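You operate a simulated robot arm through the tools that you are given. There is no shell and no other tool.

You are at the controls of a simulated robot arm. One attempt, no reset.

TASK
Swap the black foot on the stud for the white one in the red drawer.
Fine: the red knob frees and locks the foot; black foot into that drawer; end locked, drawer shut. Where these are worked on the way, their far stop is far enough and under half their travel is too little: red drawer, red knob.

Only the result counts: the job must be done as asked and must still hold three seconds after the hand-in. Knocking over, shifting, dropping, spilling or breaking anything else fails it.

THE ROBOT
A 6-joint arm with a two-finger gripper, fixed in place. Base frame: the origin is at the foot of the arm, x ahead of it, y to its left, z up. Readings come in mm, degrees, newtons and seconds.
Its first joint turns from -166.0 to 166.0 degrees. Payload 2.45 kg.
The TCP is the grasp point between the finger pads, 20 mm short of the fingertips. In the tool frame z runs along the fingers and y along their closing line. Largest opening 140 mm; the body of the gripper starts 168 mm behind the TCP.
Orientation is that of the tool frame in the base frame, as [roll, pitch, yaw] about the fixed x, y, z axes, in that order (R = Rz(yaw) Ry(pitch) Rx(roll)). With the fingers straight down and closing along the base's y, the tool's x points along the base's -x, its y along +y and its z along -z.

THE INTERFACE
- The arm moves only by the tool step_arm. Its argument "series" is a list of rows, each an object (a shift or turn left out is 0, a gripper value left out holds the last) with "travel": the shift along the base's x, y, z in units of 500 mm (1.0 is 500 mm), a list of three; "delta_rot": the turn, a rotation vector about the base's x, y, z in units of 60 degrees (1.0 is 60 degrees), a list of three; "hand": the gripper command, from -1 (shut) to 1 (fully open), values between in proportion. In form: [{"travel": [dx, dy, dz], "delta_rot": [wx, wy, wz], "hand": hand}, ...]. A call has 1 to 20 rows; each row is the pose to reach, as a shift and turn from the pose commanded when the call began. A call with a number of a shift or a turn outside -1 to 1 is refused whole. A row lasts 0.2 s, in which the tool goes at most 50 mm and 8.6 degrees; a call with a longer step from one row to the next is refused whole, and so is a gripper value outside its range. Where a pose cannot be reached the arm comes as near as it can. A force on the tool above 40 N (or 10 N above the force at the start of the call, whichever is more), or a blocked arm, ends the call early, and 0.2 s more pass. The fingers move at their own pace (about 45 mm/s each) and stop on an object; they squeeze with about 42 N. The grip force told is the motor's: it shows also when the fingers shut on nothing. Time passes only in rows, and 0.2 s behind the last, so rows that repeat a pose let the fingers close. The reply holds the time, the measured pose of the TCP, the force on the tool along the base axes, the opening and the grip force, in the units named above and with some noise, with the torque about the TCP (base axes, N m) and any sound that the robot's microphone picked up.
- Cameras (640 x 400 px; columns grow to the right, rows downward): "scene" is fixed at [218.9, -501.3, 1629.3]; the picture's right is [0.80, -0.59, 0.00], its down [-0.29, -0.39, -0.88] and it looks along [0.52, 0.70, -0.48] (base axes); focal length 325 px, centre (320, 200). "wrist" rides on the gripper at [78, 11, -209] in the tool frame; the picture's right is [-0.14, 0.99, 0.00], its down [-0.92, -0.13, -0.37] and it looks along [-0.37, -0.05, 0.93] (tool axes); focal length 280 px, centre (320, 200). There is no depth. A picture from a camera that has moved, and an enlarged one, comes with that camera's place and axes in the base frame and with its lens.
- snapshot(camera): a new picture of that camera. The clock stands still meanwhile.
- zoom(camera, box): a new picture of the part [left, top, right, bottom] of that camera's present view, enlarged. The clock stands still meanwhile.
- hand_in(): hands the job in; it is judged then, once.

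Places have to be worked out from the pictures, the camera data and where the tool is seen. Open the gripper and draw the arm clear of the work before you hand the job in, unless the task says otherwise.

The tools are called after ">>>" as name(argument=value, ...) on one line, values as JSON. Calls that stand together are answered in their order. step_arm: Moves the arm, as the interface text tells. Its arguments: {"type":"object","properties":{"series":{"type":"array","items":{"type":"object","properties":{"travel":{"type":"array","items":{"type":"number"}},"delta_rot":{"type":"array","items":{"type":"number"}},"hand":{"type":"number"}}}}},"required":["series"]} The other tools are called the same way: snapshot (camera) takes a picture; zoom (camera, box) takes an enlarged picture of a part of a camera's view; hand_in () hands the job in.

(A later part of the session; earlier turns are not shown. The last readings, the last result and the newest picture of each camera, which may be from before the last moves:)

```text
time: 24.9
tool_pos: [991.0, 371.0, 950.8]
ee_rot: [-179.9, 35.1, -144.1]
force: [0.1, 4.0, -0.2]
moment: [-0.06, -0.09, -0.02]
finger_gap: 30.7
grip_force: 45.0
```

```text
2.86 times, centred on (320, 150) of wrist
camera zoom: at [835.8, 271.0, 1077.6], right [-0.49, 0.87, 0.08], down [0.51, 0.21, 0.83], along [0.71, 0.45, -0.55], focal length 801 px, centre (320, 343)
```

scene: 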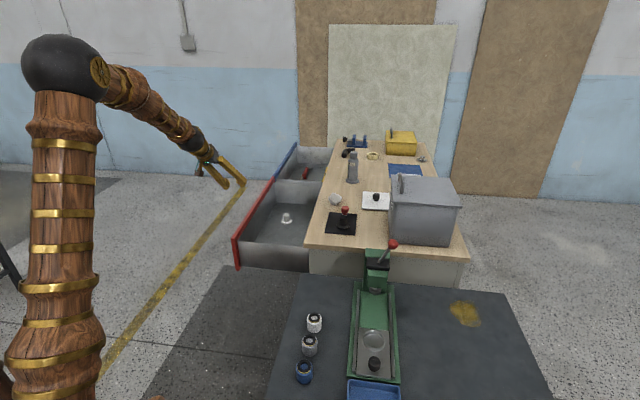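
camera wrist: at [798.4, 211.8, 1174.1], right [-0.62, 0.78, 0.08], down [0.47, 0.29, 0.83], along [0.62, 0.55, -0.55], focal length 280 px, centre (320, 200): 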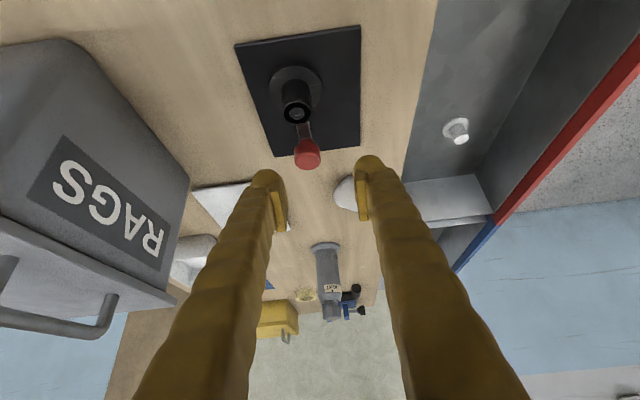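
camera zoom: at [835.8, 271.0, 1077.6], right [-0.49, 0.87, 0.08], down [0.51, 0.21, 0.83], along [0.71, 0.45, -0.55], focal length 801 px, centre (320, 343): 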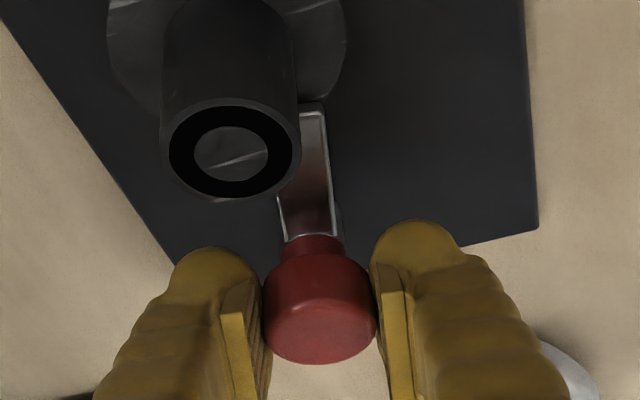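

The strip swings off with the knob and there is no resisting torque, so clockwise frees it. I keep turning toward the far stop.

>>> step_arm(series=[{"delta_rot": [0, 0, -0.08], "hand": -1}, {"delta_rot": [0, 0, -0.16], "hand": -1}, {"delta_rot": [0, 0, -0.24], "hand": -1}, {"delta_rot": [0, 0, -0.32], "hand": -1}, {"delta_rot": [0, 0, -0.4], "hand": -1}])

>>> zoom(camera="wrist", box=[230, 80, 410, 220])

```text
time: 26.1
tool_pos: [992.6, 370.2, 952.4]
ee_rot: [-179.8, 35.1, -168.0]
force: [6.9, 18.1, -0.2]
moment: [-0.08, -0.2, 0.04]
finger_gap: 30.7
grip_force: 44.9
```

```text
2.86 times, centred on (320, 150) of wrist
camera zoom: at [808.8, 343.4, 1077.6], right [-0.09, 0.99, 0.08], down [0.56, -0.01, 0.83], along [0.83, 0.12, -0.55], focal length 801 px, centre (320, 343)
```

zoom: 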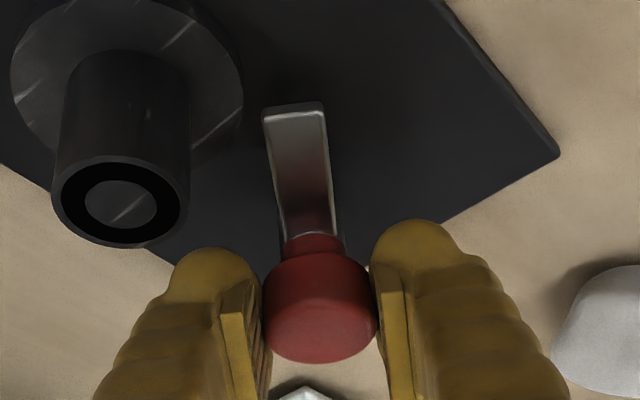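

33° turned, with the strip following. I relieve the small side force by half a millimetre and continue.

>>> step_arm(series=[{"travel": [0.0003, 0.0012, 0], "delta_rot": [0, 0, -0.08], "hand": -1}, {"travel": [0.0003, 0.0014, 0], "delta_rot": [0, 0, -0.16], "hand": -1}, {"travel": [0.0003, 0.0014, 0], "delta_rot": [0, 0, -0.24], "hand": -1}, {"travel": [0.0003, 0.0014, 0], "delta_rot": [0, 0, -0.32], "hand": -1}, {"travel": [0.0003, 0.0014, 0], "delta_rot": [0, 0, -0.4], "hand": -1}, {"travel": [0.0003, 0.0014, 0], "delta_rot": [0, 0, -0.48], "hand": -1}])

>>> zoom(camera="wrist", box=[230, 80, 410, 220])

```text
time: 27.5
tool_pos: [991.9, 372.0, 951.7]
ee_rot: [-179.9, 35.0, 163.1]
force: [9.7, 29.9, 4.1]
moment: [0.3, -0.15, 0.07]
finger_gap: 30.5
grip_force: 44.7
```

```text
2.86 times, centred on (320, 150) of wrist
camera zoom: at [818.4, 435.4, 1077.7], right [0.4, 0.92, 0.08], down [0.48, -0.28, 0.83], along [0.78, -0.29, -0.55], focal length 801 px, centre (320, 343)
```

zoom: 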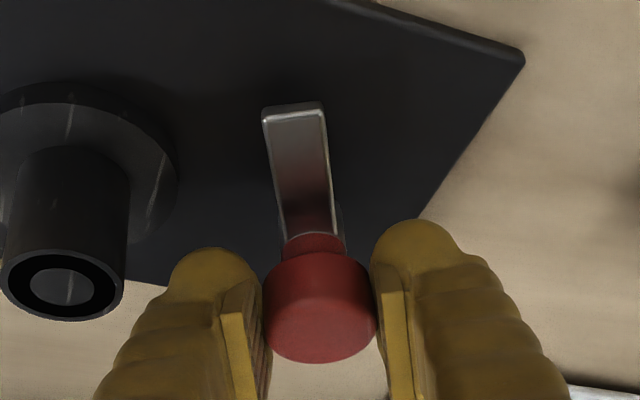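

62° so far, still torque-free. I correct 1 mm along the closing direction and go on toward 90°.

>>> step_arm(series=[{"travel": [0.0006, 0.0021, 0], "delta_rot": [0, 0, -0.06], "hand": -1}, {"travel": [0.0008, 0.0022, 0], "delta_rot": [0, 0, -0.14], "hand": -1}, {"travel": [0.0009, 0.0023, 0], "delta_rot": [0, 0, -0.22], "hand": -1}, {"travel": [0.001, 0.0024, 0], "delta_rot": [0, 0, -0.3], "hand": -1}, {"travel": [0.001, 0.0024, 0], "delta_rot": [0, 0, -0.38], "hand": -1}])

>>> zoom(camera="wrist", box=[230, 80, 410, 220])

```text
time: 28.7
tool_pos: [991.6, 373.1, 950.4]
ee_rot: [-179.7, 35.1, 140.2]
force: [-6.3, 14.0, 9.6]
moment: [0.18, 0.13, -0.03]
finger_gap: 30.6
grip_force: 44.9
```

```text
2.86 times, centred on (320, 150) of wrist
camera zoom: at [857.5, 498.4, 1077.8], right [0.72, 0.69, 0.08], down [0.34, -0.44, 0.83], along [0.61, -0.57, -0.55], focal length 801 px, centre (320, 343)
```

zoom: 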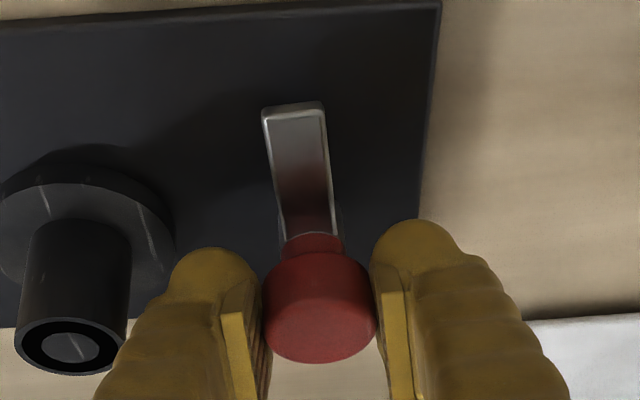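

About 85°. The finger still clears the foot tube by some 15 mm. I continue in small steps to feel for the stop.

>>> step_arm(series=[{"travel": [-0.0003, 0.0006, 0.0], "delta_rot": [0, 0, -0.05], "hand": -1}, {"travel": [-0.0003, 0.0006, 0.0], "delta_rot": [0, 0, -0.1], "hand": -1}, {"travel": [-0.0003, 0.0006, 0.0], "delta_rot": [0, 0, -0.15], "hand": -1}, {"travel": [-0.0003, 0.0006, 0.0], "delta_rot": [0, 0, -0.2], "hand": -1}])

>>> zoom(camera="wrist", box=[230, 80, 410, 220])

```text
time: 29.7
tool_pos: [992.0, 373.2, 952.0]
ee_rot: [-179.8, 35.1, 128.5]
force: [6.2, 4.0, 1.6]
moment: [0.05, -0.18, 0.42]
finger_gap: 30.4
grip_force: 44.9
```

```text
2.86 times, centred on (320, 150) of wrist
camera zoom: at [886.9, 523.6, 1077.6], right [0.85, 0.53, 0.08], down [0.24, -0.5, 0.83], along [0.48, -0.69, -0.55], focal length 801 px, centre (320, 343)
```

zoom: 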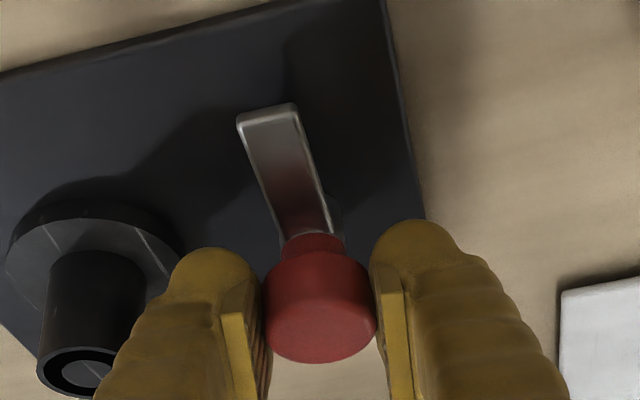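

The torque rose to 0.42 N·m and the strip lags the fingers: the catch is at its far stop, about 90° off the foot. I open a little and back out along the tool axis.

>>> step_arm(series=[{"delta_rot": [0, 0, 0.05], "hand": -0.38}, {"delta_rot": [0, 0, 0.05], "hand": -0.38}, {"delta_rot": [0, 0, 0.05], "hand": -0.38}])

>>> step_arm(series=[{"travel": [-0.027, 0.035, 0.065]}, {"travel": [-0.054, 0.069, 0.125]}, {"travel": [-0.09, 0.1, 0.2]}])

>>> snapshot(camera="wrist")

>>> zoom(camera="scene", box=[310, 190, 380, 240])

```text
time: 30.5
tool_pos: [993.0, 372.8, 951.5]
ee_rot: [-179.9, 35.0, 131.4]
force: [0.0, 0.0, 0.4]
moment: [0.03, -0.02, -0.03]
finger_gap: 43.5
grip_force: 0.1
```

```text
time: 31.3
tool_pos: [947.0, 421.5, 1050.8]
ee_rot: [-179.7, 35.1, 131.3]
force: [-0.5, 0.8, -0.8]
moment: [-0.03, 0.01, -0.02]
finger_gap: 43.2
grip_force: 0.1
```

```text
taken
camera wrist: at [834.1, 567.4, 1177.7], right [0.82, 0.57, 0.08], down [0.26, -0.49, 0.83], along [0.51, -0.66, -0.55], focal length 280 px, centre (320, 200)
```

wrist: 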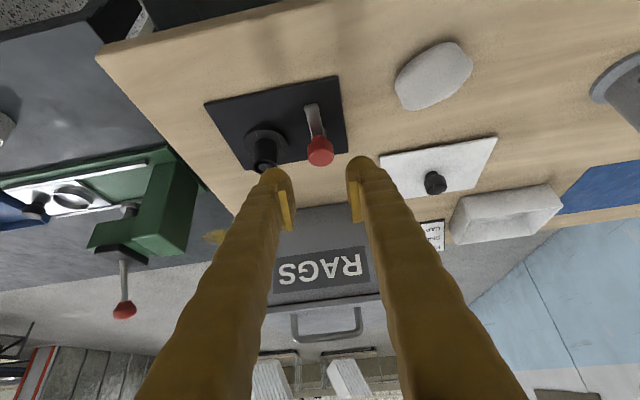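

```text
8.00 times, centred on (345, 215) of scene
camera zoom: at [218.9, -501.3, 1629.3], right [0.8, -0.59, 0.0], down [-0.29, -0.39, -0.88], along [0.52, 0.7, -0.48], focal length 2600 px, centre (120, 80)
```

zoom: 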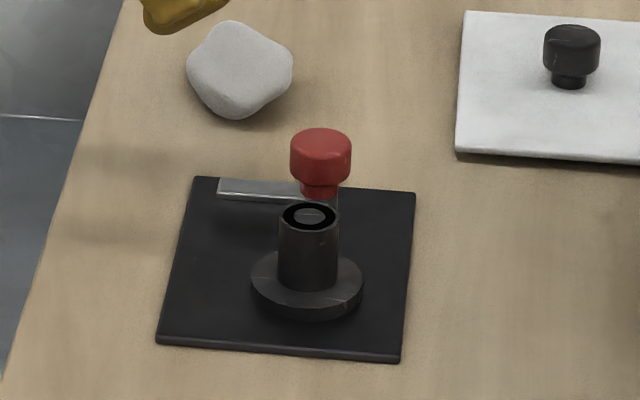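

The catch points toward the drawer now, clear of the flange. I turn the hand back so it tilts along the table and closes across it, and move to a point above the black foot.

>>> step_arm(series=[{"travel": [-0.01, 0.0, 0.02], "delta_rot": [0, 0, 0.14], "hand": -0.2}, {"travel": [-0.02, 0.0, 0.02], "delta_rot": [0, 0, 0.28], "hand": -0.2}, {"travel": [-0.03, -0.03, 0.02], "delta_rot": [0, 0, 0.42], "hand": -0.2}, {"travel": [-0.04, -0.06, 0.02], "delta_rot": [0, 0, 0.56], "hand": -0.2}, {"travel": [-0.05, -0.09, 0.02], "delta_rot": [0, 0, 0.7], "hand": -0.2}, {"travel": [-0.06, -0.12, 0.02], "delta_rot": [0, 0, 0.84], "hand": -0.2}, {"travel": [-0.07, -0.15, 0.02], "delta_rot": [0, 0, 0.98], "hand": -0.2}])

>>> step_arm(series=[{"travel": [0.0, -0.03, 0.0], "delta_rot": [0, 0, 0.14], "hand": -0.2}, {"travel": [0.0, -0.06, 0.0], "delta_rot": [0, 0, 0.28], "hand": -0.2}, {"travel": [0.0, -0.09, 0.0], "delta_rot": [0, 0, 0.42], "hand": -0.2}, {"travel": [-0.008, -0.122, 0.0], "delta_rot": [0, 0, 0.56], "hand": -0.2}, {"travel": [-0.008, -0.122, 0.0], "delta_rot": [0, 0, 0.5817], "hand": -0.2}])

>>> snapshot(camera="wrist")

>>> zoom(camera="wrist", box=[230, 80, 410, 220])

```text
time: 32.9
tool_pos: [912.9, 347.7, 1061.6]
ee_rot: [-180.0, 35.1, -169.8]
force: [0.8, -0.4, 0.1]
moment: [0.06, 0.01, -0.03]
finger_gap: 56.0
grip_force: 0.0
```

```text
time: 34.1
tool_pos: [907.6, 286.8, 1061.1]
ee_rot: [-179.9, 35.1, -135.0]
force: [0.2, -0.2, -0.3]
moment: [-0.01, 0.01, 0.0]
finger_gap: 56.1
grip_force: 0.1
```

```text
taken
camera wrist: at [769.6, 163.4, 1187.5], right [-0.62, 0.78, 0.08], down [0.47, 0.29, 0.83], along [0.63, 0.55, -0.55], focal length 280 px, centre (320, 200)
```

wrist: 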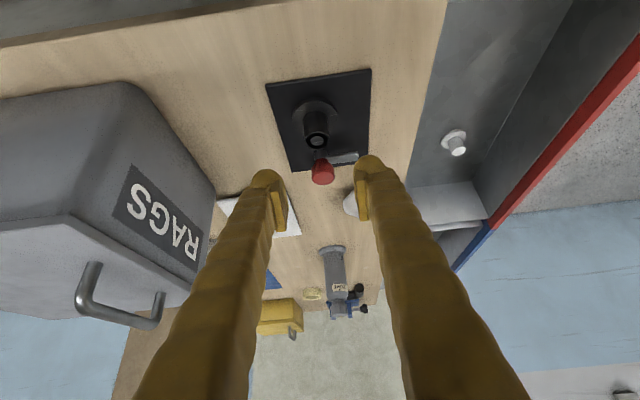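

```text
2.86 times, centred on (320, 150) of wrist
camera zoom: at [769.6, 163.4, 1187.5], right [-0.62, 0.78, 0.08], down [0.47, 0.29, 0.83], along [0.63, 0.55, -0.55], focal length 801 px, centre (320, 343)
```

zoom: 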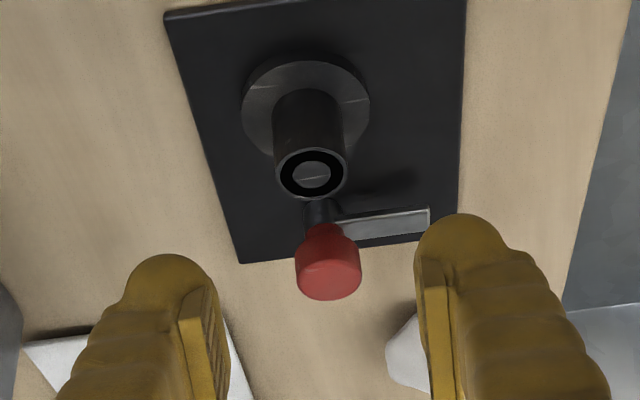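

The foot is at about (944.5, 322), judged with the gripped knob as a check. I come down along the tool axis to 20 mm short and look.

>>> step_arm(series=[{"travel": [0.0125, 0.0105, -0.066], "hand": -0.2}, {"travel": [0.025, 0.0215, -0.132], "hand": -0.2}, {"travel": [0.0575, 0.0542, -0.1974], "hand": -0.2}])

>>> zoom(camera="wrist", box=[230, 80, 410, 220])

>>> zoom(camera="scene", box=[310, 180, 390, 240])

```text
time: 34.9
tool_pos: [936.7, 312.1, 963.0]
ee_rot: [-179.9, 35.1, -134.9]
force: [0.0, -0.1, 0.0]
moment: [0.0, 0.01, -0.04]
finger_gap: 56.3
grip_force: 0.0
```

```text
2.86 times, centred on (320, 150) of wrist
camera zoom: at [798.2, 189.1, 1089.4], right [-0.62, 0.78, 0.08], down [0.47, 0.29, 0.83], along [0.63, 0.55, -0.55], focal length 801 px, centre (320, 343)
```

zoom: 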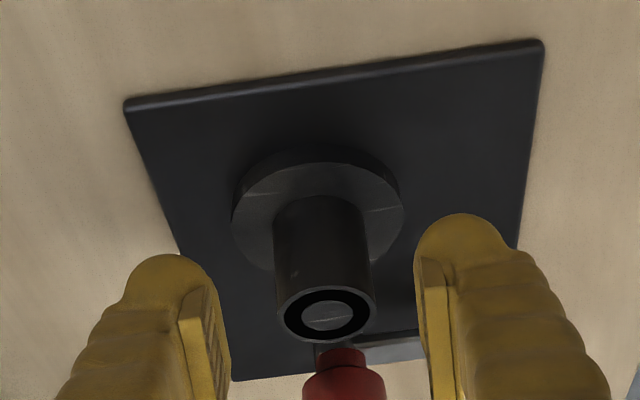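

```text
6.67 times, centred on (350, 210) of scene
camera zoom: at [218.9, -501.3, 1629.3], right [0.8, -0.59, 0.0], down [-0.29, -0.39, -0.88], along [0.52, 0.7, -0.48], focal length 2167 px, centre (120, 133)
```

zoom: 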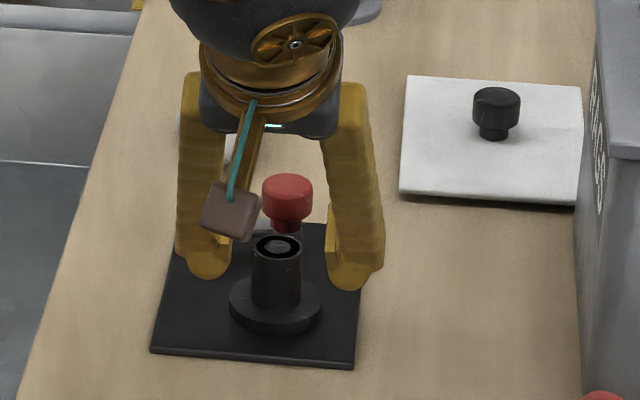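

The tube is centred between the pads. I go the last 20 mm and close on the foot's tube.

>>> step_arm(series=[{"travel": [0.0156, 0.0188, -0.034], "hand": -0.2}, {"travel": [0.0156, 0.0188, -0.034], "hand": -0.6}, {"travel": [0.0156, 0.0188, -0.034], "hand": -1}, {"travel": [0.0156, 0.0188, -0.034], "hand": -1}, {"travel": [0.0156, 0.0188, -0.034], "hand": -1}])

>>> zoom(camera="wrist", box=[230, 80, 410, 220])

```text
time: 36.1
tool_pos: [944.2, 320.7, 945.0]
ee_rot: [-179.7, 35.1, -134.9]
force: [0.2, 0.3, 1.5]
moment: [-0.03, -0.02, 0.04]
finger_gap: 27.2
grip_force: 42.0
```

```text
2.86 times, centred on (320, 150) of wrist
camera zoom: at [805.3, 198.8, 1072.2], right [-0.62, 0.78, 0.08], down [0.47, 0.29, 0.83], along [0.63, 0.55, -0.55], focal length 801 px, centre (320, 343)
```

zoom: 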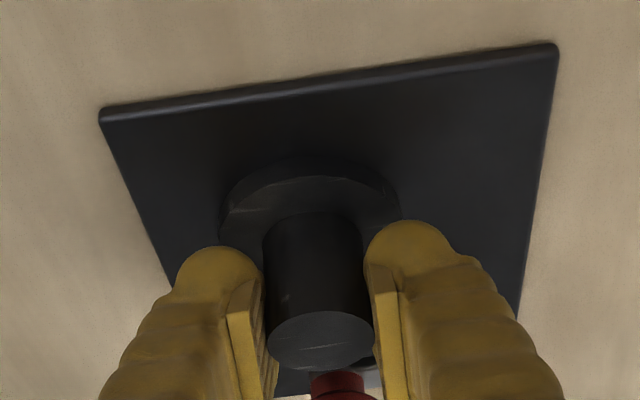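

Gripped: the tube is 27.2 mm, the tool force is near zero. I lift straight up, slowly at first.

>>> step_arm(series=[{"travel": [0, 0, 0.01], "hand": -1}, {"travel": [0, 0, 0.024], "hand": -1}, {"travel": [0, 0, 0.05], "hand": -1}, {"travel": [0, 0, 0.09], "hand": -1}, {"travel": [0, 0, 0.14], "hand": -1}, {"travel": [0, 0, 0.19], "hand": -1}])

>>> zoom(camera="wrist", box=[230, 80, 410, 220])

>>> zoom(camera="scene", box=[310, 160, 390, 240])

```text
time: 37.5
tool_pos: [946.3, 325.6, 1040.3]
ee_rot: [-179.8, 34.9, -134.9]
force: [0.8, -0.3, -1.0]
moment: [0.04, 0.01, -0.01]
finger_gap: 26.6
grip_force: 41.6
```

```text
2.86 times, centred on (320, 150) of wrist
camera zoom: at [807.7, 201.8, 1166.7], right [-0.62, 0.78, 0.08], down [0.47, 0.29, 0.83], along [0.63, 0.55, -0.55], focal length 801 px, centre (320, 343)
```

zoom: 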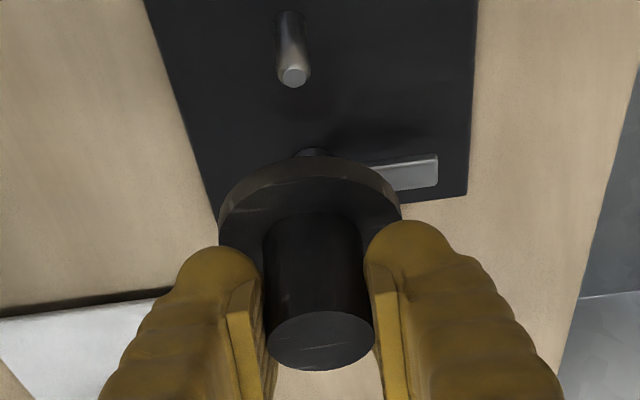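

```text
5.00 times, centred on (350, 200) of scene
camera zoom: at [218.9, -501.3, 1629.3], right [0.8, -0.59, 0.0], down [-0.29, -0.39, -0.88], along [0.52, 0.7, -0.48], focal length 1625 px, centre (170, 200)
```

zoom: 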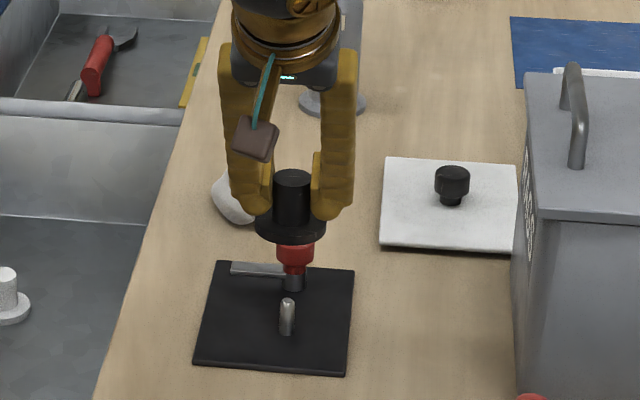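

The black foot is off, showing a bare stud of about Ø11 mm. Both feet have closed tops, so the bore is from below. I carry it over the open drawer to a spot about 150 mm from the white foot.

>>> step_arm(series=[{"travel": [-0.02, 0.05, 0.0], "hand": -1}, {"travel": [-0.055, 0.125, 0.0], "hand": -1}, {"travel": [-0.09, 0.205, 0.0], "hand": -1}, {"travel": [-0.122, 0.285, 0.0], "hand": -1}, {"travel": [-0.154, 0.365, 0.0], "hand": -1}, {"travel": [-0.186, 0.445, 0.0], "hand": -1}, {"travel": [-0.218, 0.525, 0.0], "hand": -1}, {"travel": [-0.252, 0.6, 0.0], "hand": -1}])

>>> snapshot(camera="wrist")

>>> snapshot(camera="scene")

```text
time: 39.3
tool_pos: [816.9, 622.9, 1039.3]
ee_rot: [-179.9, 35.0, -135.0]
force: [0.4, 0.8, -0.9]
moment: [0.0, 0.0, -0.03]
finger_gap: 27.0
grip_force: 42.3
```

```text
taken
camera wrist: at [678.5, 501.3, 1166.8], right [-0.62, 0.78, 0.08], down [0.47, 0.29, 0.83], along [0.63, 0.55, -0.55], focal length 280 px, centre (320, 200)
```

wrist: 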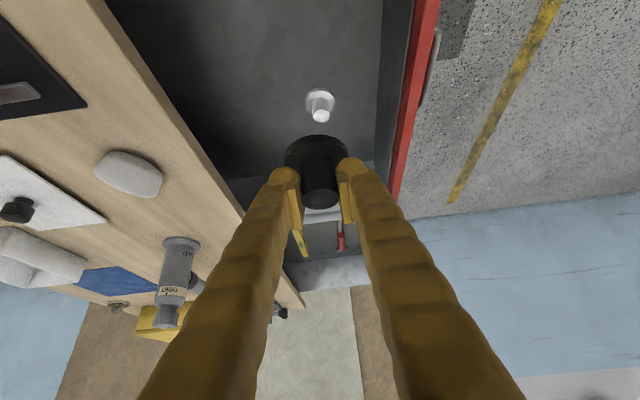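

```text
taken
```

scene: 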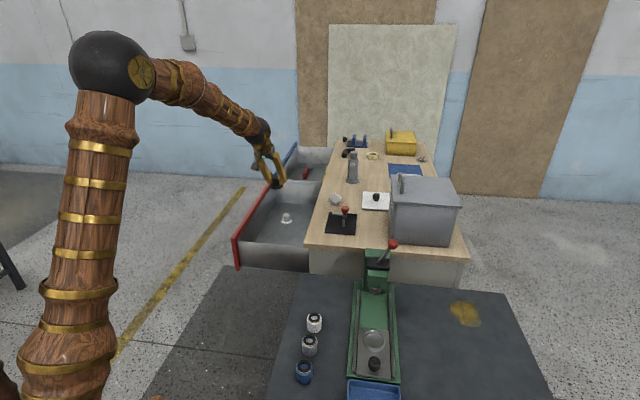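

I check how much of the pose reading is noise with a zero move before lowering.

>>> step_arm(series=[{"travel": [0, 0, 0], "hand": -1}])

>>> zoom(camera="wrist", box=[230, 80, 410, 220])

>>> step_arm(series=[{"travel": [0, 0, 0], "hand": -1}])

```text
time: 39.7
tool_pos: [817.8, 623.5, 1041.1]
ee_rot: [-179.8, 35.2, -134.9]
force: [-0.7, -0.6, -1.3]
moment: [0.0, 0.02, 0.0]
finger_gap: 27.3
grip_force: 42.4
```

```text
2.86 times, centred on (320, 150) of wrist
camera zoom: at [678.7, 500.9, 1166.8], right [-0.62, 0.78, 0.08], down [0.47, 0.29, 0.83], along [0.63, 0.55, -0.55], focal length 801 px, centre (320, 343)
```

zoom: 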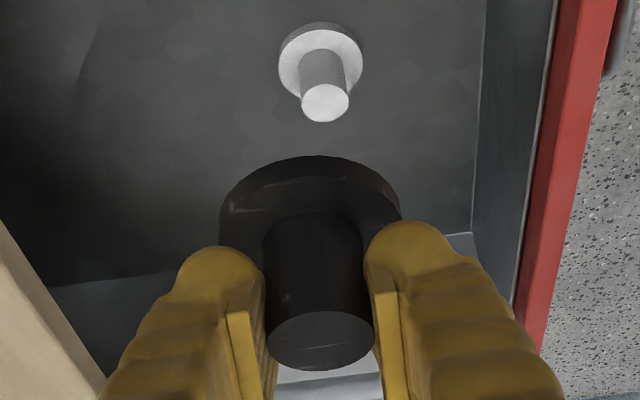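

```text
time: 40.1
tool_pos: [816.6, 623.2, 1040.6]
ee_rot: [-179.9, 35.2, -135.0]
force: [0.0, -0.7, -0.5]
moment: [0.02, 0.0, 0.02]
finger_gap: 26.9
grip_force: 41.6
```

The reading noise is about ±0.7 mm, so actual poses can differ by 1 to 3 mm from my dead reckoning. I lower the black foot to about 40 mm above the drawer floor.

>>> step_arm(series=[{"travel": [0, 0, -0.08], "hand": -1}, {"travel": [0, 0, -0.16], "hand": -1}, {"travel": [0, 0, -0.24], "hand": -1}, {"travel": [0, 0, -0.32], "hand": -1}, {"travel": [0, 0, -0.4], "hand": -1}, {"travel": [0, 0, -0.48], "hand": -1}])

>>> snapshot(camera="wrist")

>>> zoom(camera="scene", box=[220, 130, 350, 280])

```text
time: 41.5
tool_pos: [818.0, 622.5, 798.4]
ee_rot: [-179.8, 35.1, -134.9]
force: [-0.6, 0.3, -0.8]
moment: [-0.02, 0.0, -0.02]
finger_gap: 26.8
grip_force: 41.5
```

```text
taken
camera wrist: at [680.0, 499.9, 925.5], right [-0.62, 0.78, 0.08], down [0.47, 0.29, 0.83], along [0.63, 0.55, -0.55], focal length 280 px, centre (320, 200)
```

wrist: 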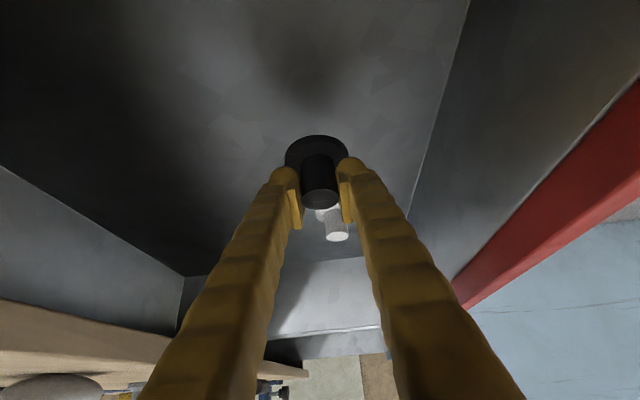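

```text
2.67 times, centred on (285, 205) of scene
camera zoom: at [218.9, -501.3, 1629.3], right [0.8, -0.59, 0.0], down [-0.29, -0.39, -0.88], along [0.52, 0.7, -0.48], focal length 867 px, centre (413, 187)
```

zoom: 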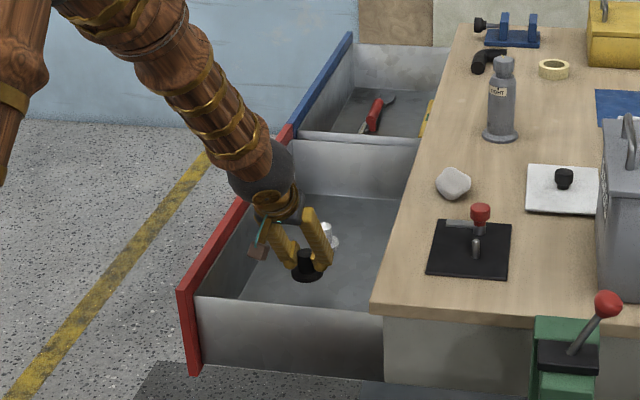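

Clear floor below. I lower to about 770 and then in 3 mm steps until contact shows.

>>> step_arm(series=[{"travel": [0, 0, -0.03], "hand": -1}, {"travel": [0, 0, -0.056], "hand": -1}, {"travel": [0, 0, -0.062], "hand": -1}, {"travel": [0, 0, -0.068], "hand": -1}])

```text
time: 42.5
tool_pos: [819.0, 623.4, 765.4]
ee_rot: [-179.9, 35.0, -134.9]
force: [-0.6, -0.1, -0.9]
moment: [0.01, 0.0, -0.02]
finger_gap: 27.1
grip_force: 41.8
```

No contact yet at z 765. I continue in 2 mm steps.

>>> step_arm(series=[{"travel": [0, 0, -0.004], "hand": -1}, {"travel": [0, 0, -0.008], "hand": -1}, {"travel": [0, 0, -0.012], "hand": -1}])

>>> zoom(camera="wrist", box=[230, 80, 410, 220])

```text
time: 43.3
tool_pos: [819.1, 622.4, 760.5]
ee_rot: [-179.9, 35.1, -135.0]
force: [-0.5, 0.1, 0.2]
moment: [-0.04, 0.02, 0.0]
finger_gap: 27.1
grip_force: 42.3
```

```text
2.86 times, centred on (320, 150) of wrist
camera zoom: at [680.1, 500.2, 887.0], right [-0.62, 0.78, 0.08], down [0.47, 0.29, 0.83], along [0.63, 0.55, -0.55], focal length 801 px, centre (320, 343)
```

zoom: 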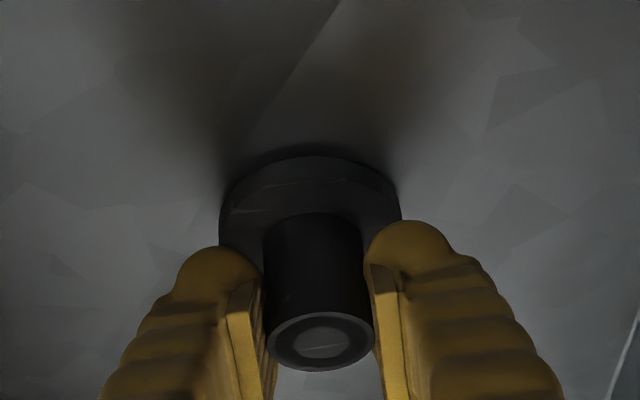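

Close to the floor, but no contact force yet. I continue with small steps.

>>> step_arm(series=[{"travel": [0, 0, -0.003], "hand": -1}, {"travel": [0, 0, -0.006], "hand": -1}, {"travel": [0, 0, -0.009], "hand": -1}])

```text
time: 44.1
tool_pos: [819.0, 623.3, 758.7]
ee_rot: [-179.8, 35.2, -134.9]
force: [-4.3, -4.6, 21.2]
moment: [-0.34, 0.31, 0.0]
finger_gap: 27.0
grip_force: 41.7
```

Contact with the floor (21 N). I ease off by 0.7 mm and open the fingers gently.

>>> step_arm(series=[{"travel": [0, 0, 0.0014], "hand": -1}, {"travel": [0, 0, 0.0014], "hand": -0.55}, {"travel": [0, 0, 0.0014], "hand": -0.4}, {"travel": [0, 0, 0.0014], "hand": -0.3}, {"travel": [0, 0, 0.0014], "hand": -0.3}])

>>> zoom(camera="wrist", box=[230, 80, 410, 220])

```text
time: 45.3
tool_pos: [817.4, 623.2, 756.5]
ee_rot: [-180.0, 35.0, -134.9]
force: [-0.1, 0.2, 0.0]
moment: [0.0, -0.01, -0.03]
finger_gap: 49.1
grip_force: 0.1
```

```text
2.86 times, centred on (320, 150) of wrist
camera zoom: at [680.2, 500.2, 883.2], right [-0.62, 0.78, 0.08], down [0.47, 0.29, 0.83], along [0.63, 0.55, -0.55], focal length 801 px, centre (320, 343)
```

zoom: 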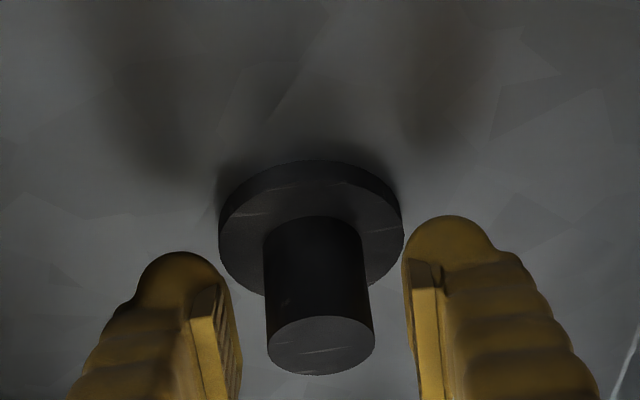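

The black foot stands free in the drawer. I back out along the tool axis and go over to a point short of the white foot.

>>> step_arm(series=[{"travel": [-0.025, -0.025, 0.05], "hand": -0.2}, {"travel": [-0.05, -0.05, 0.1], "hand": -0.2}, {"travel": [-0.073, -0.073, 0.17], "hand": -0.2}, {"travel": [-0.02, -0.01, 0.2], "hand": -0.2}, {"travel": [0.03, 0.05, 0.2], "hand": -0.2}, {"travel": [0.08, 0.11, 0.2], "hand": -0.2}, {"travel": [0.12, 0.16, 0.2], "hand": -0.2}])

>>> zoom(camera="wrist", box=[230, 80, 410, 220])

>>> snapshot(camera="wrist")

>>> zoom(camera="scene", box=[220, 130, 350, 280])

```text
time: 46.9
tool_pos: [878.7, 706.0, 856.5]
ee_rot: [-179.9, 35.2, -134.9]
force: [0.5, -0.8, 0.3]
moment: [-0.01, 0.03, 0.02]
finger_gap: 55.9
grip_force: 0.1
```

```text
2.86 times, centred on (320, 150) of wrist
camera zoom: at [739.9, 582.8, 982.6], right [-0.62, 0.78, 0.08], down [0.47, 0.29, 0.83], along [0.63, 0.55, -0.55], focal length 801 px, centre (320, 343)
```

zoom: 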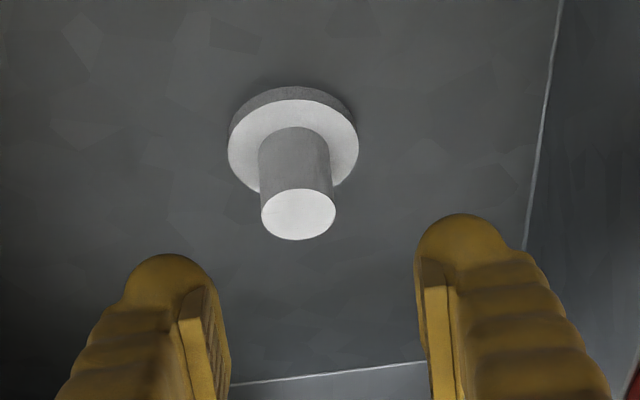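

```text
taken
camera wrist: at [739.9, 582.8, 982.6], right [-0.62, 0.78, 0.08], down [0.47, 0.29, 0.83], along [0.63, 0.55, -0.55], focal length 280 px, centre (320, 200)
```

wrist: 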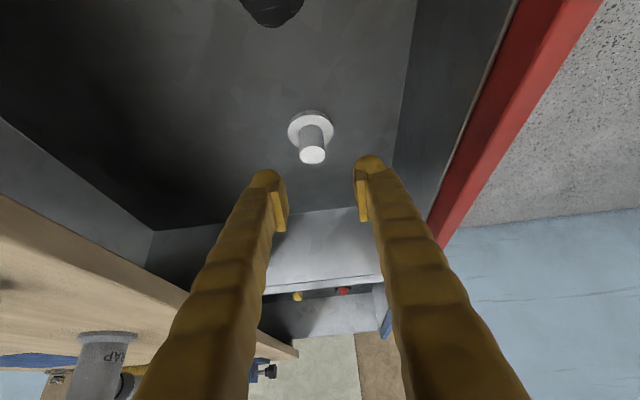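

```text
2.67 times, centred on (285, 205) of scene
camera zoom: at [218.9, -501.3, 1629.3], right [0.8, -0.59, 0.0], down [-0.29, -0.39, -0.88], along [0.52, 0.7, -0.48], focal length 867 px, centre (413, 187)
```

zoom: 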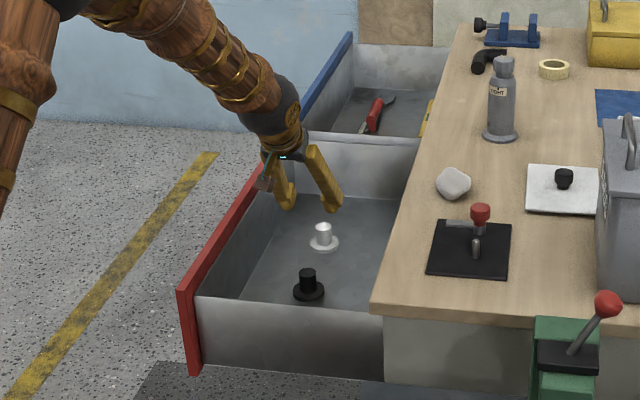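

Both feet stand in the drawer. From the image I work out the move that puts the white foot in the same place between the pads as the black one was. I go most of the way first.

>>> step_arm(series=[{"travel": [-0.0078, -0.027, 0], "hand": -0.2}, {"travel": [0.0248, 0.0056, -0.0654], "hand": -0.2}, {"travel": [0.0574, 0.0382, -0.1309], "hand": -0.2}])

>>> zoom(camera="wrist", box=[230, 80, 410, 220])

```text
time: 47.7
tool_pos: [908.2, 722.7, 792.9]
ee_rot: [-179.7, 35.2, -134.9]
force: [0.3, -0.9, 0.2]
moment: [-0.03, 0.07, 0.01]
finger_gap: 55.9
grip_force: 0.1
```

```text
2.86 times, centred on (320, 150) of wrist
camera zoom: at [768.9, 600.8, 918.9], right [-0.62, 0.78, 0.08], down [0.47, 0.29, 0.83], along [0.63, 0.55, -0.55], focal length 801 px, centre (320, 343)
```

zoom: 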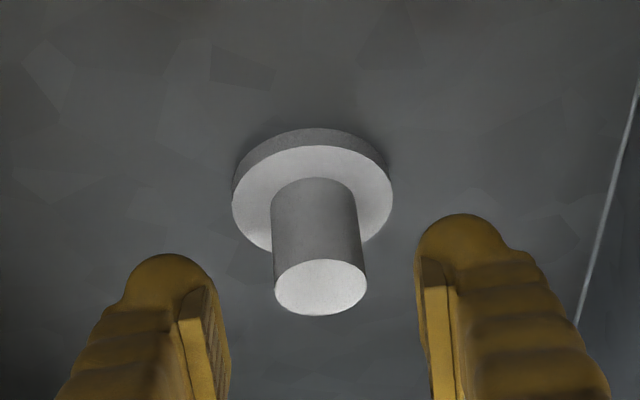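

The white foot is well centred. I go down the last 44 mm and compare before closing.

>>> step_arm(series=[{"travel": [0.0162, 0.0167, -0.0358], "hand": -0.2}, {"travel": [0.0324, 0.0334, -0.0716], "hand": -0.2}, {"travel": [0.0324, 0.0334, -0.0716], "hand": -0.3}])

>>> zoom(camera="wrist", box=[230, 80, 410, 220])

```text
time: 48.5
tool_pos: [921.8, 740.9, 755.8]
ee_rot: [-179.9, 35.1, -134.9]
force: [-0.7, -0.5, 0.6]
moment: [-0.01, 0.02, -0.03]
finger_gap: 49.2
grip_force: 0.1
```

```text
2.86 times, centred on (320, 150) of wrist
camera zoom: at [784.0, 617.8, 881.9], right [-0.62, 0.78, 0.08], down [0.47, 0.29, 0.83], along [0.63, 0.55, -0.55], focal length 801 px, centre (320, 343)
```

zoom: 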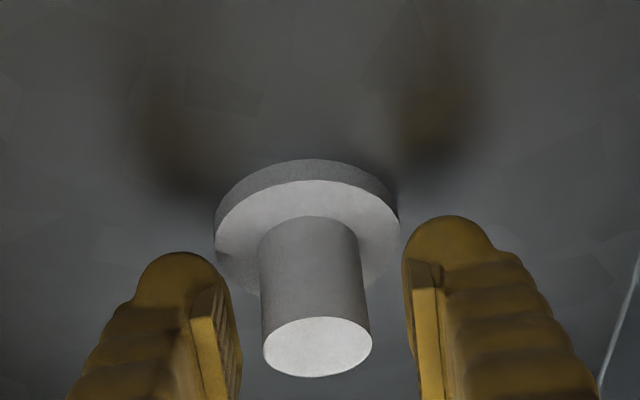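

The match is within about 1 mm. I raise 1.2 mm to equal the earlier grip height and close on the white foot.

>>> step_arm(series=[{"travel": [0, 0, 0.0024], "hand": -0.4}, {"travel": [0, 0, 0.0024], "hand": -0.7}, {"travel": [0, 0, 0.0024], "hand": -1}, {"travel": [0, 0, 0.0024], "hand": -1}, {"travel": [0, 0, 0.0024], "hand": -1}])

>>> zoom(camera="wrist", box=[230, 80, 410, 220])

```text
time: 49.7
tool_pos: [922.8, 740.6, 756.9]
ee_rot: [-179.8, 35.1, -134.8]
force: [0.1, 0.1, -0.2]
moment: [-0.02, 0.01, -0.01]
finger_gap: 26.1
grip_force: 41.8
```

```text
2.86 times, centred on (320, 150) of wrist
camera zoom: at [784.4, 617.0, 882.9], right [-0.62, 0.78, 0.08], down [0.47, 0.29, 0.83], along [0.63, 0.55, -0.55], focal length 801 px, centre (320, 343)
```

zoom: 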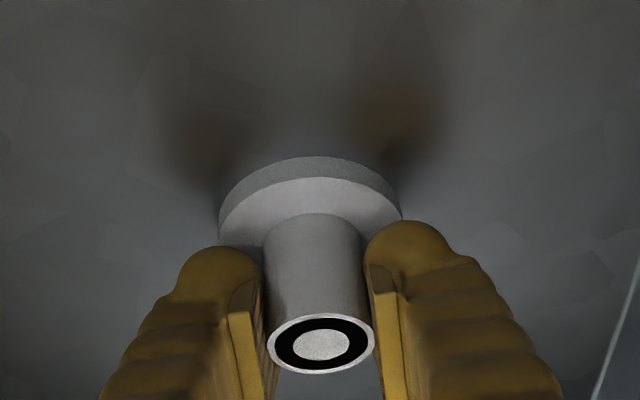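

The white foot is gripped in the same place within about 0.5 mm. I lift it straight out of the drawer.

>>> step_arm(series=[{"travel": [0, 0, 0.02], "hand": -1}, {"travel": [0, 0, 0.07], "hand": -1}, {"travel": [0, 0, 0.14], "hand": -1}, {"travel": [0, 0, 0.22], "hand": -1}, {"travel": [0, 0, 0.3], "hand": -1}, {"travel": [0, 0, 0.38], "hand": -1}, {"travel": [0, 0, 0.46], "hand": -1}, {"travel": [0, 0, 0.54], "hand": -1}, {"travel": [0, 0, 0.57], "hand": -1}])

>>> zoom(camera="wrist", box=[230, 80, 410, 220])

```text
time: 51.7
tool_pos: [923.8, 740.5, 1042.0]
ee_rot: [-179.8, 34.9, -134.8]
force: [0.5, -0.6, 0.1]
moment: [0.01, 0.0, 0.01]
finger_gap: 26.1
grip_force: 41.7
```

```text
2.86 times, centred on (320, 150) of wrist
camera zoom: at [786.3, 617.5, 1168.4], right [-0.62, 0.78, 0.08], down [0.47, 0.29, 0.83], along [0.63, 0.55, -0.55], focal length 801 px, centre (320, 343)
```

zoom: 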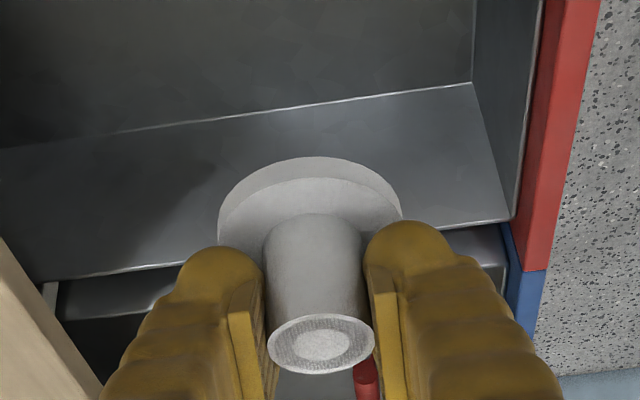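

Now I carry it over to above the stud, keeping the height.

>>> step_arm(series=[{"travel": [0.0038, -0.05, 0], "hand": -1}, {"travel": [0.0076, -0.13, 0], "hand": -1}, {"travel": [0.0114, -0.22, 0], "hand": -1}, {"travel": [0.0152, -0.31, 0], "hand": -1}, {"travel": [0.019, -0.4, 0], "hand": -1}, {"travel": [0.0228, -0.49, 0], "hand": -1}, {"travel": [0.0266, -0.58, 0], "hand": -1}, {"travel": [0.0304, -0.67, 0], "hand": -1}, {"travel": [0.0342, -0.76, 0], "hand": -1}, {"travel": [0.038, -0.81, 0], "hand": -1}, {"travel": [0.038, -0.8374, 0], "hand": -1}, {"travel": [0.038, -0.8374, 0], "hand": -1}])

>>> zoom(camera="wrist", box=[230, 80, 410, 220])

>>> zoom(camera="scene", box=[310, 160, 390, 240])

```text
time: 54.3
tool_pos: [941.8, 320.0, 1042.3]
ee_rot: [-179.9, 35.2, -134.9]
force: [-0.4, -0.2, -1.0]
moment: [0.0, -0.02, -0.02]
finger_gap: 26.6
grip_force: 41.8
```

```text
2.86 times, centred on (320, 150) of wrist
camera zoom: at [803.4, 197.7, 1169.7], right [-0.62, 0.78, 0.08], down [0.47, 0.29, 0.83], along [0.63, 0.55, -0.55], focal length 801 px, centre (320, 343)
```

zoom: 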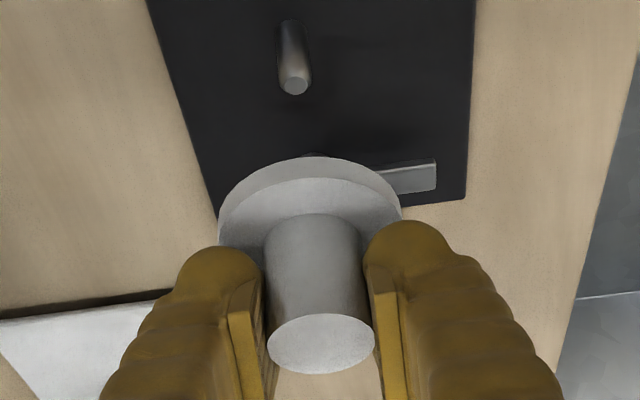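

```text
5.00 times, centred on (350, 200) of scene
camera zoom: at [218.9, -501.3, 1629.3], right [0.8, -0.59, 0.0], down [-0.29, -0.39, -0.88], along [0.52, 0.7, -0.48], focal length 1625 px, centre (170, 200)
```

zoom: 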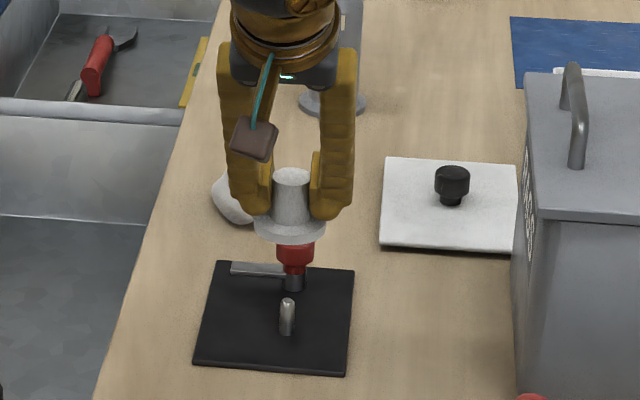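

The stud is seen at the same spot under the white foot as under the black one. I correct (+1.9, +1.1) mm to the recorded seat position and go down to just above the stud tip.

>>> step_arm(series=[{"travel": [0.0038, 0.0022, -0.03], "hand": -1}, {"travel": [0.0038, 0.0022, -0.07], "hand": -1}, {"travel": [0.0038, 0.0022, -0.1], "hand": -1}, {"travel": [0.0038, 0.0022, -0.1], "hand": -1}])

>>> zoom(camera="wrist", box=[230, 80, 410, 220])

>>> zoom(camera="scene", box=[320, 190, 370, 240])

```text
time: 55.3
tool_pos: [946.1, 321.9, 990.6]
ee_rot: [-179.8, 35.2, -135.0]
force: [-0.9, -0.4, -1.2]
moment: [-0.01, 0.01, -0.01]
finger_gap: 26.2
grip_force: 41.7
```

```text
2.86 times, centred on (320, 150) of wrist
camera zoom: at [806.9, 198.7, 1117.9], right [-0.62, 0.78, 0.08], down [0.47, 0.29, 0.83], along [0.63, 0.55, -0.55], focal length 801 px, centre (320, 343)
```

zoom: 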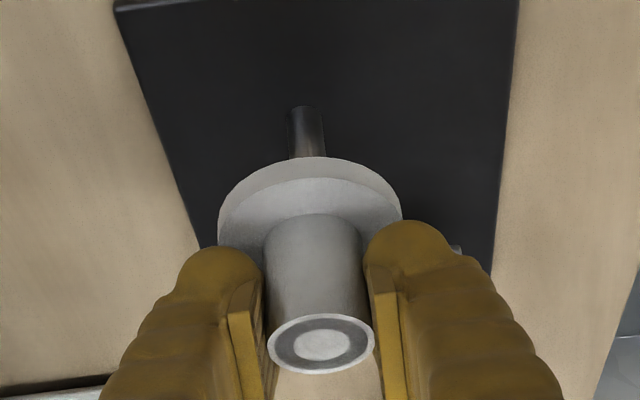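

```text
8.00 times, centred on (345, 215) of scene
camera zoom: at [218.9, -501.3, 1629.3], right [0.8, -0.59, 0.0], down [-0.29, -0.39, -0.88], along [0.52, 0.7, -0.48], focal length 2600 px, centre (120, 80)
```

zoom: 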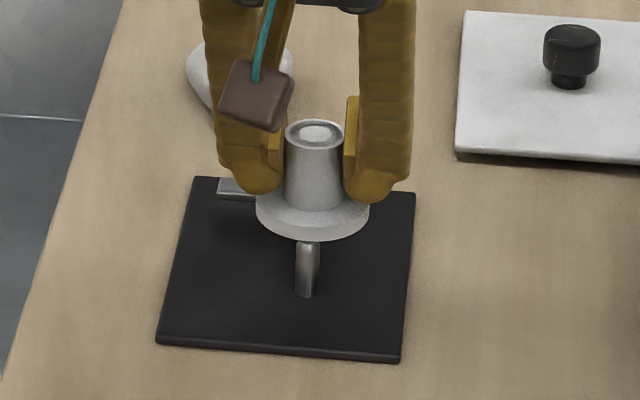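

The camera pose shows the foot about 1.6 mm too far in x compared with the seat record, and the scene view agrees. I shift by -1.5 mm and lower in small steps.

>>> step_arm(series=[{"travel": [-0.003, 0.0002, -0.004], "hand": -1}, {"travel": [-0.003, 0.0002, -0.01], "hand": -1}, {"travel": [-0.003, 0.0002, -0.016], "hand": -1}, {"travel": [-0.003, 0.0002, -0.016], "hand": -1}])

>>> zoom(camera="wrist", box=[230, 80, 410, 220])

>>> zoom(camera="scene", box=[320, 190, 370, 240])

```text
time: 56.3
tool_pos: [942.6, 321.2, 984.2]
ee_rot: [-179.8, 35.2, -134.9]
force: [1.4, -0.6, -1.2]
moment: [0.0, 0.02, 0.02]
finger_gap: 26.4
grip_force: 42.5
```

```text
2.86 times, centred on (320, 150) of wrist
camera zoom: at [804.6, 198.5, 1110.1], right [-0.62, 0.78, 0.08], down [0.47, 0.29, 0.83], along [0.63, 0.55, -0.55], focal length 801 px, centre (320, 343)
```

zoom: 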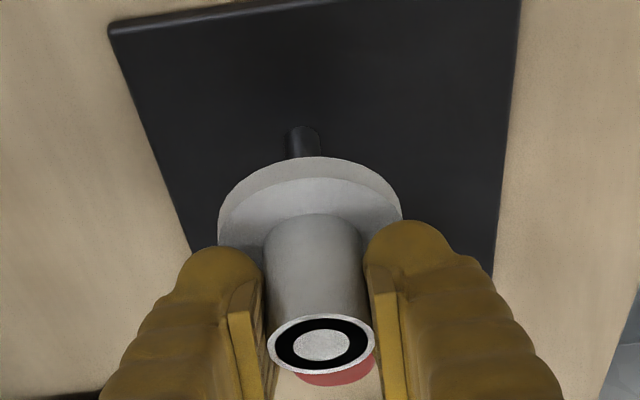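

```text
8.00 times, centred on (345, 215) of scene
camera zoom: at [218.9, -501.3, 1629.3], right [0.8, -0.59, 0.0], down [-0.29, -0.39, -0.88], along [0.52, 0.7, -0.48], focal length 2600 px, centre (120, 80)
```

zoom: 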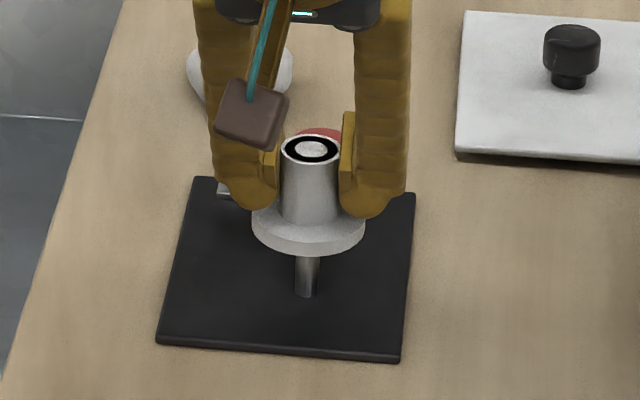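

Both views agree to within about 0.7 mm. I add +0.5 mm in x and continue down, watching the force.

>>> step_arm(series=[{"travel": [0.001, 0.0005, -0.006], "hand": -1}, {"travel": [0.001, 0.0005, -0.012], "hand": -1}, {"travel": [0.001, 0.0005, -0.018], "hand": -1}, {"travel": [0.001, 0.0005, -0.024], "hand": -1}])

>>> zoom(camera="scene", box=[320, 190, 370, 240])

>>> zoom(camera="wrist", box=[230, 80, 410, 220])

```text
time: 57.3
tool_pos: [944.9, 321.1, 972.5]
ee_rot: [-179.8, 35.2, -135.0]
force: [0.0, -0.4, -1.9]
moment: [0.0, -0.01, 0.03]
finger_gap: 26.3
grip_force: 41.9
```

```text
8.00 times, centred on (345, 215) of scene
camera zoom: at [218.9, -501.3, 1629.3], right [0.8, -0.59, 0.0], down [-0.29, -0.39, -0.88], along [0.52, 0.7, -0.48], focal length 2600 px, centre (120, 80)
```

zoom: 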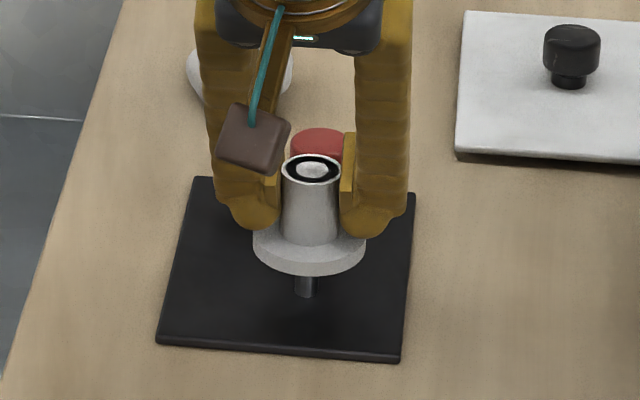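

```text
2.86 times, centred on (320, 150) of wrist
camera zoom: at [805.4, 198.3, 1098.5], right [-0.62, 0.78, 0.08], down [0.47, 0.29, 0.83], along [0.63, 0.55, -0.55], focal length 801 px, centre (320, 343)
```

zoom: 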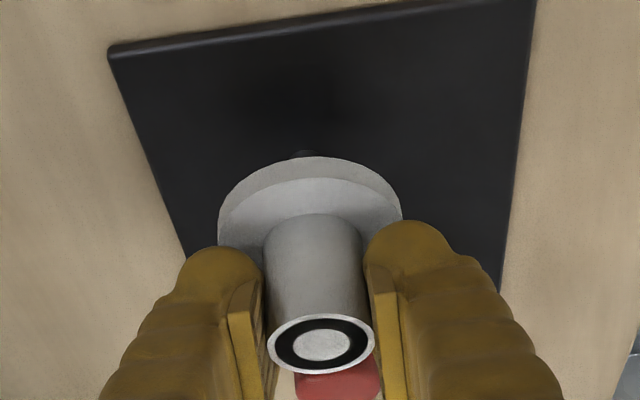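

No resistance, and the stud tip should be inside the bore now. I keep lowering toward the seat.

>>> step_arm(series=[{"travel": [0, 0.0004, -0.008], "hand": -1}, {"travel": [0, 0.0004, -0.016], "hand": -1}, {"travel": [0, 0.0004, -0.024], "hand": -1}, {"travel": [0, 0.0004, -0.032], "hand": -1}, {"travel": [0, 0.0004, -0.036], "hand": -1}])

>>> zoom(camera="scene", box=[320, 190, 370, 240])

>>> zoom(camera="wrist", box=[230, 80, 410, 220])

```text
time: 58.5
tool_pos: [943.4, 321.7, 954.9]
ee_rot: [-179.8, 35.1, -134.8]
force: [0.2, -0.4, -1.2]
moment: [0.0, 0.03, 0.03]
finger_gap: 26.6
grip_force: 42.0
```

```text
8.00 times, centred on (345, 215) of scene
camera zoom: at [218.9, -501.3, 1629.3], right [0.8, -0.59, 0.0], down [-0.29, -0.39, -0.88], along [0.52, 0.7, -0.48], focal length 2600 px, centre (120, 80)
```

zoom: 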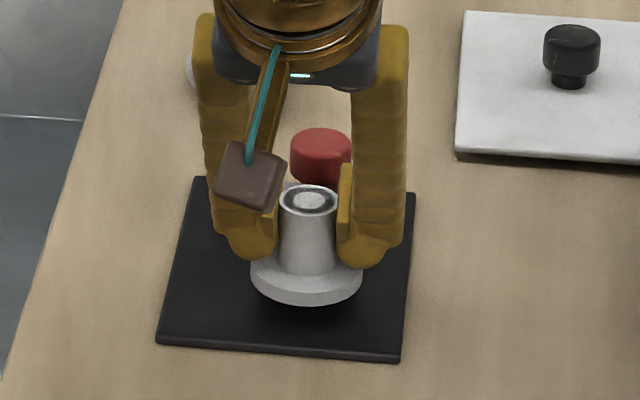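

```text
2.86 times, centred on (320, 150) of wrist
camera zoom: at [805.1, 199.2, 1080.5], right [-0.62, 0.78, 0.08], down [0.47, 0.29, 0.83], along [0.63, 0.55, -0.55], focal length 801 px, centre (320, 343)
```

zoom: 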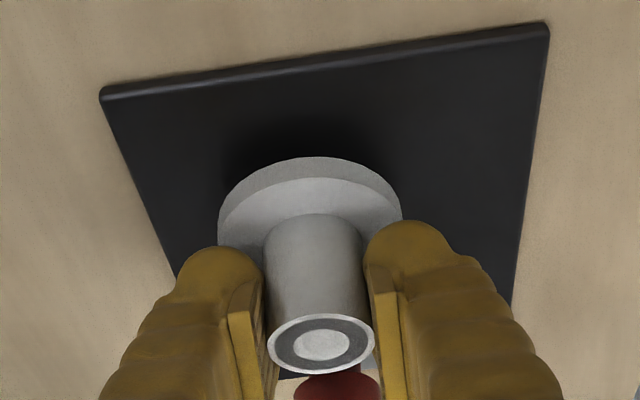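

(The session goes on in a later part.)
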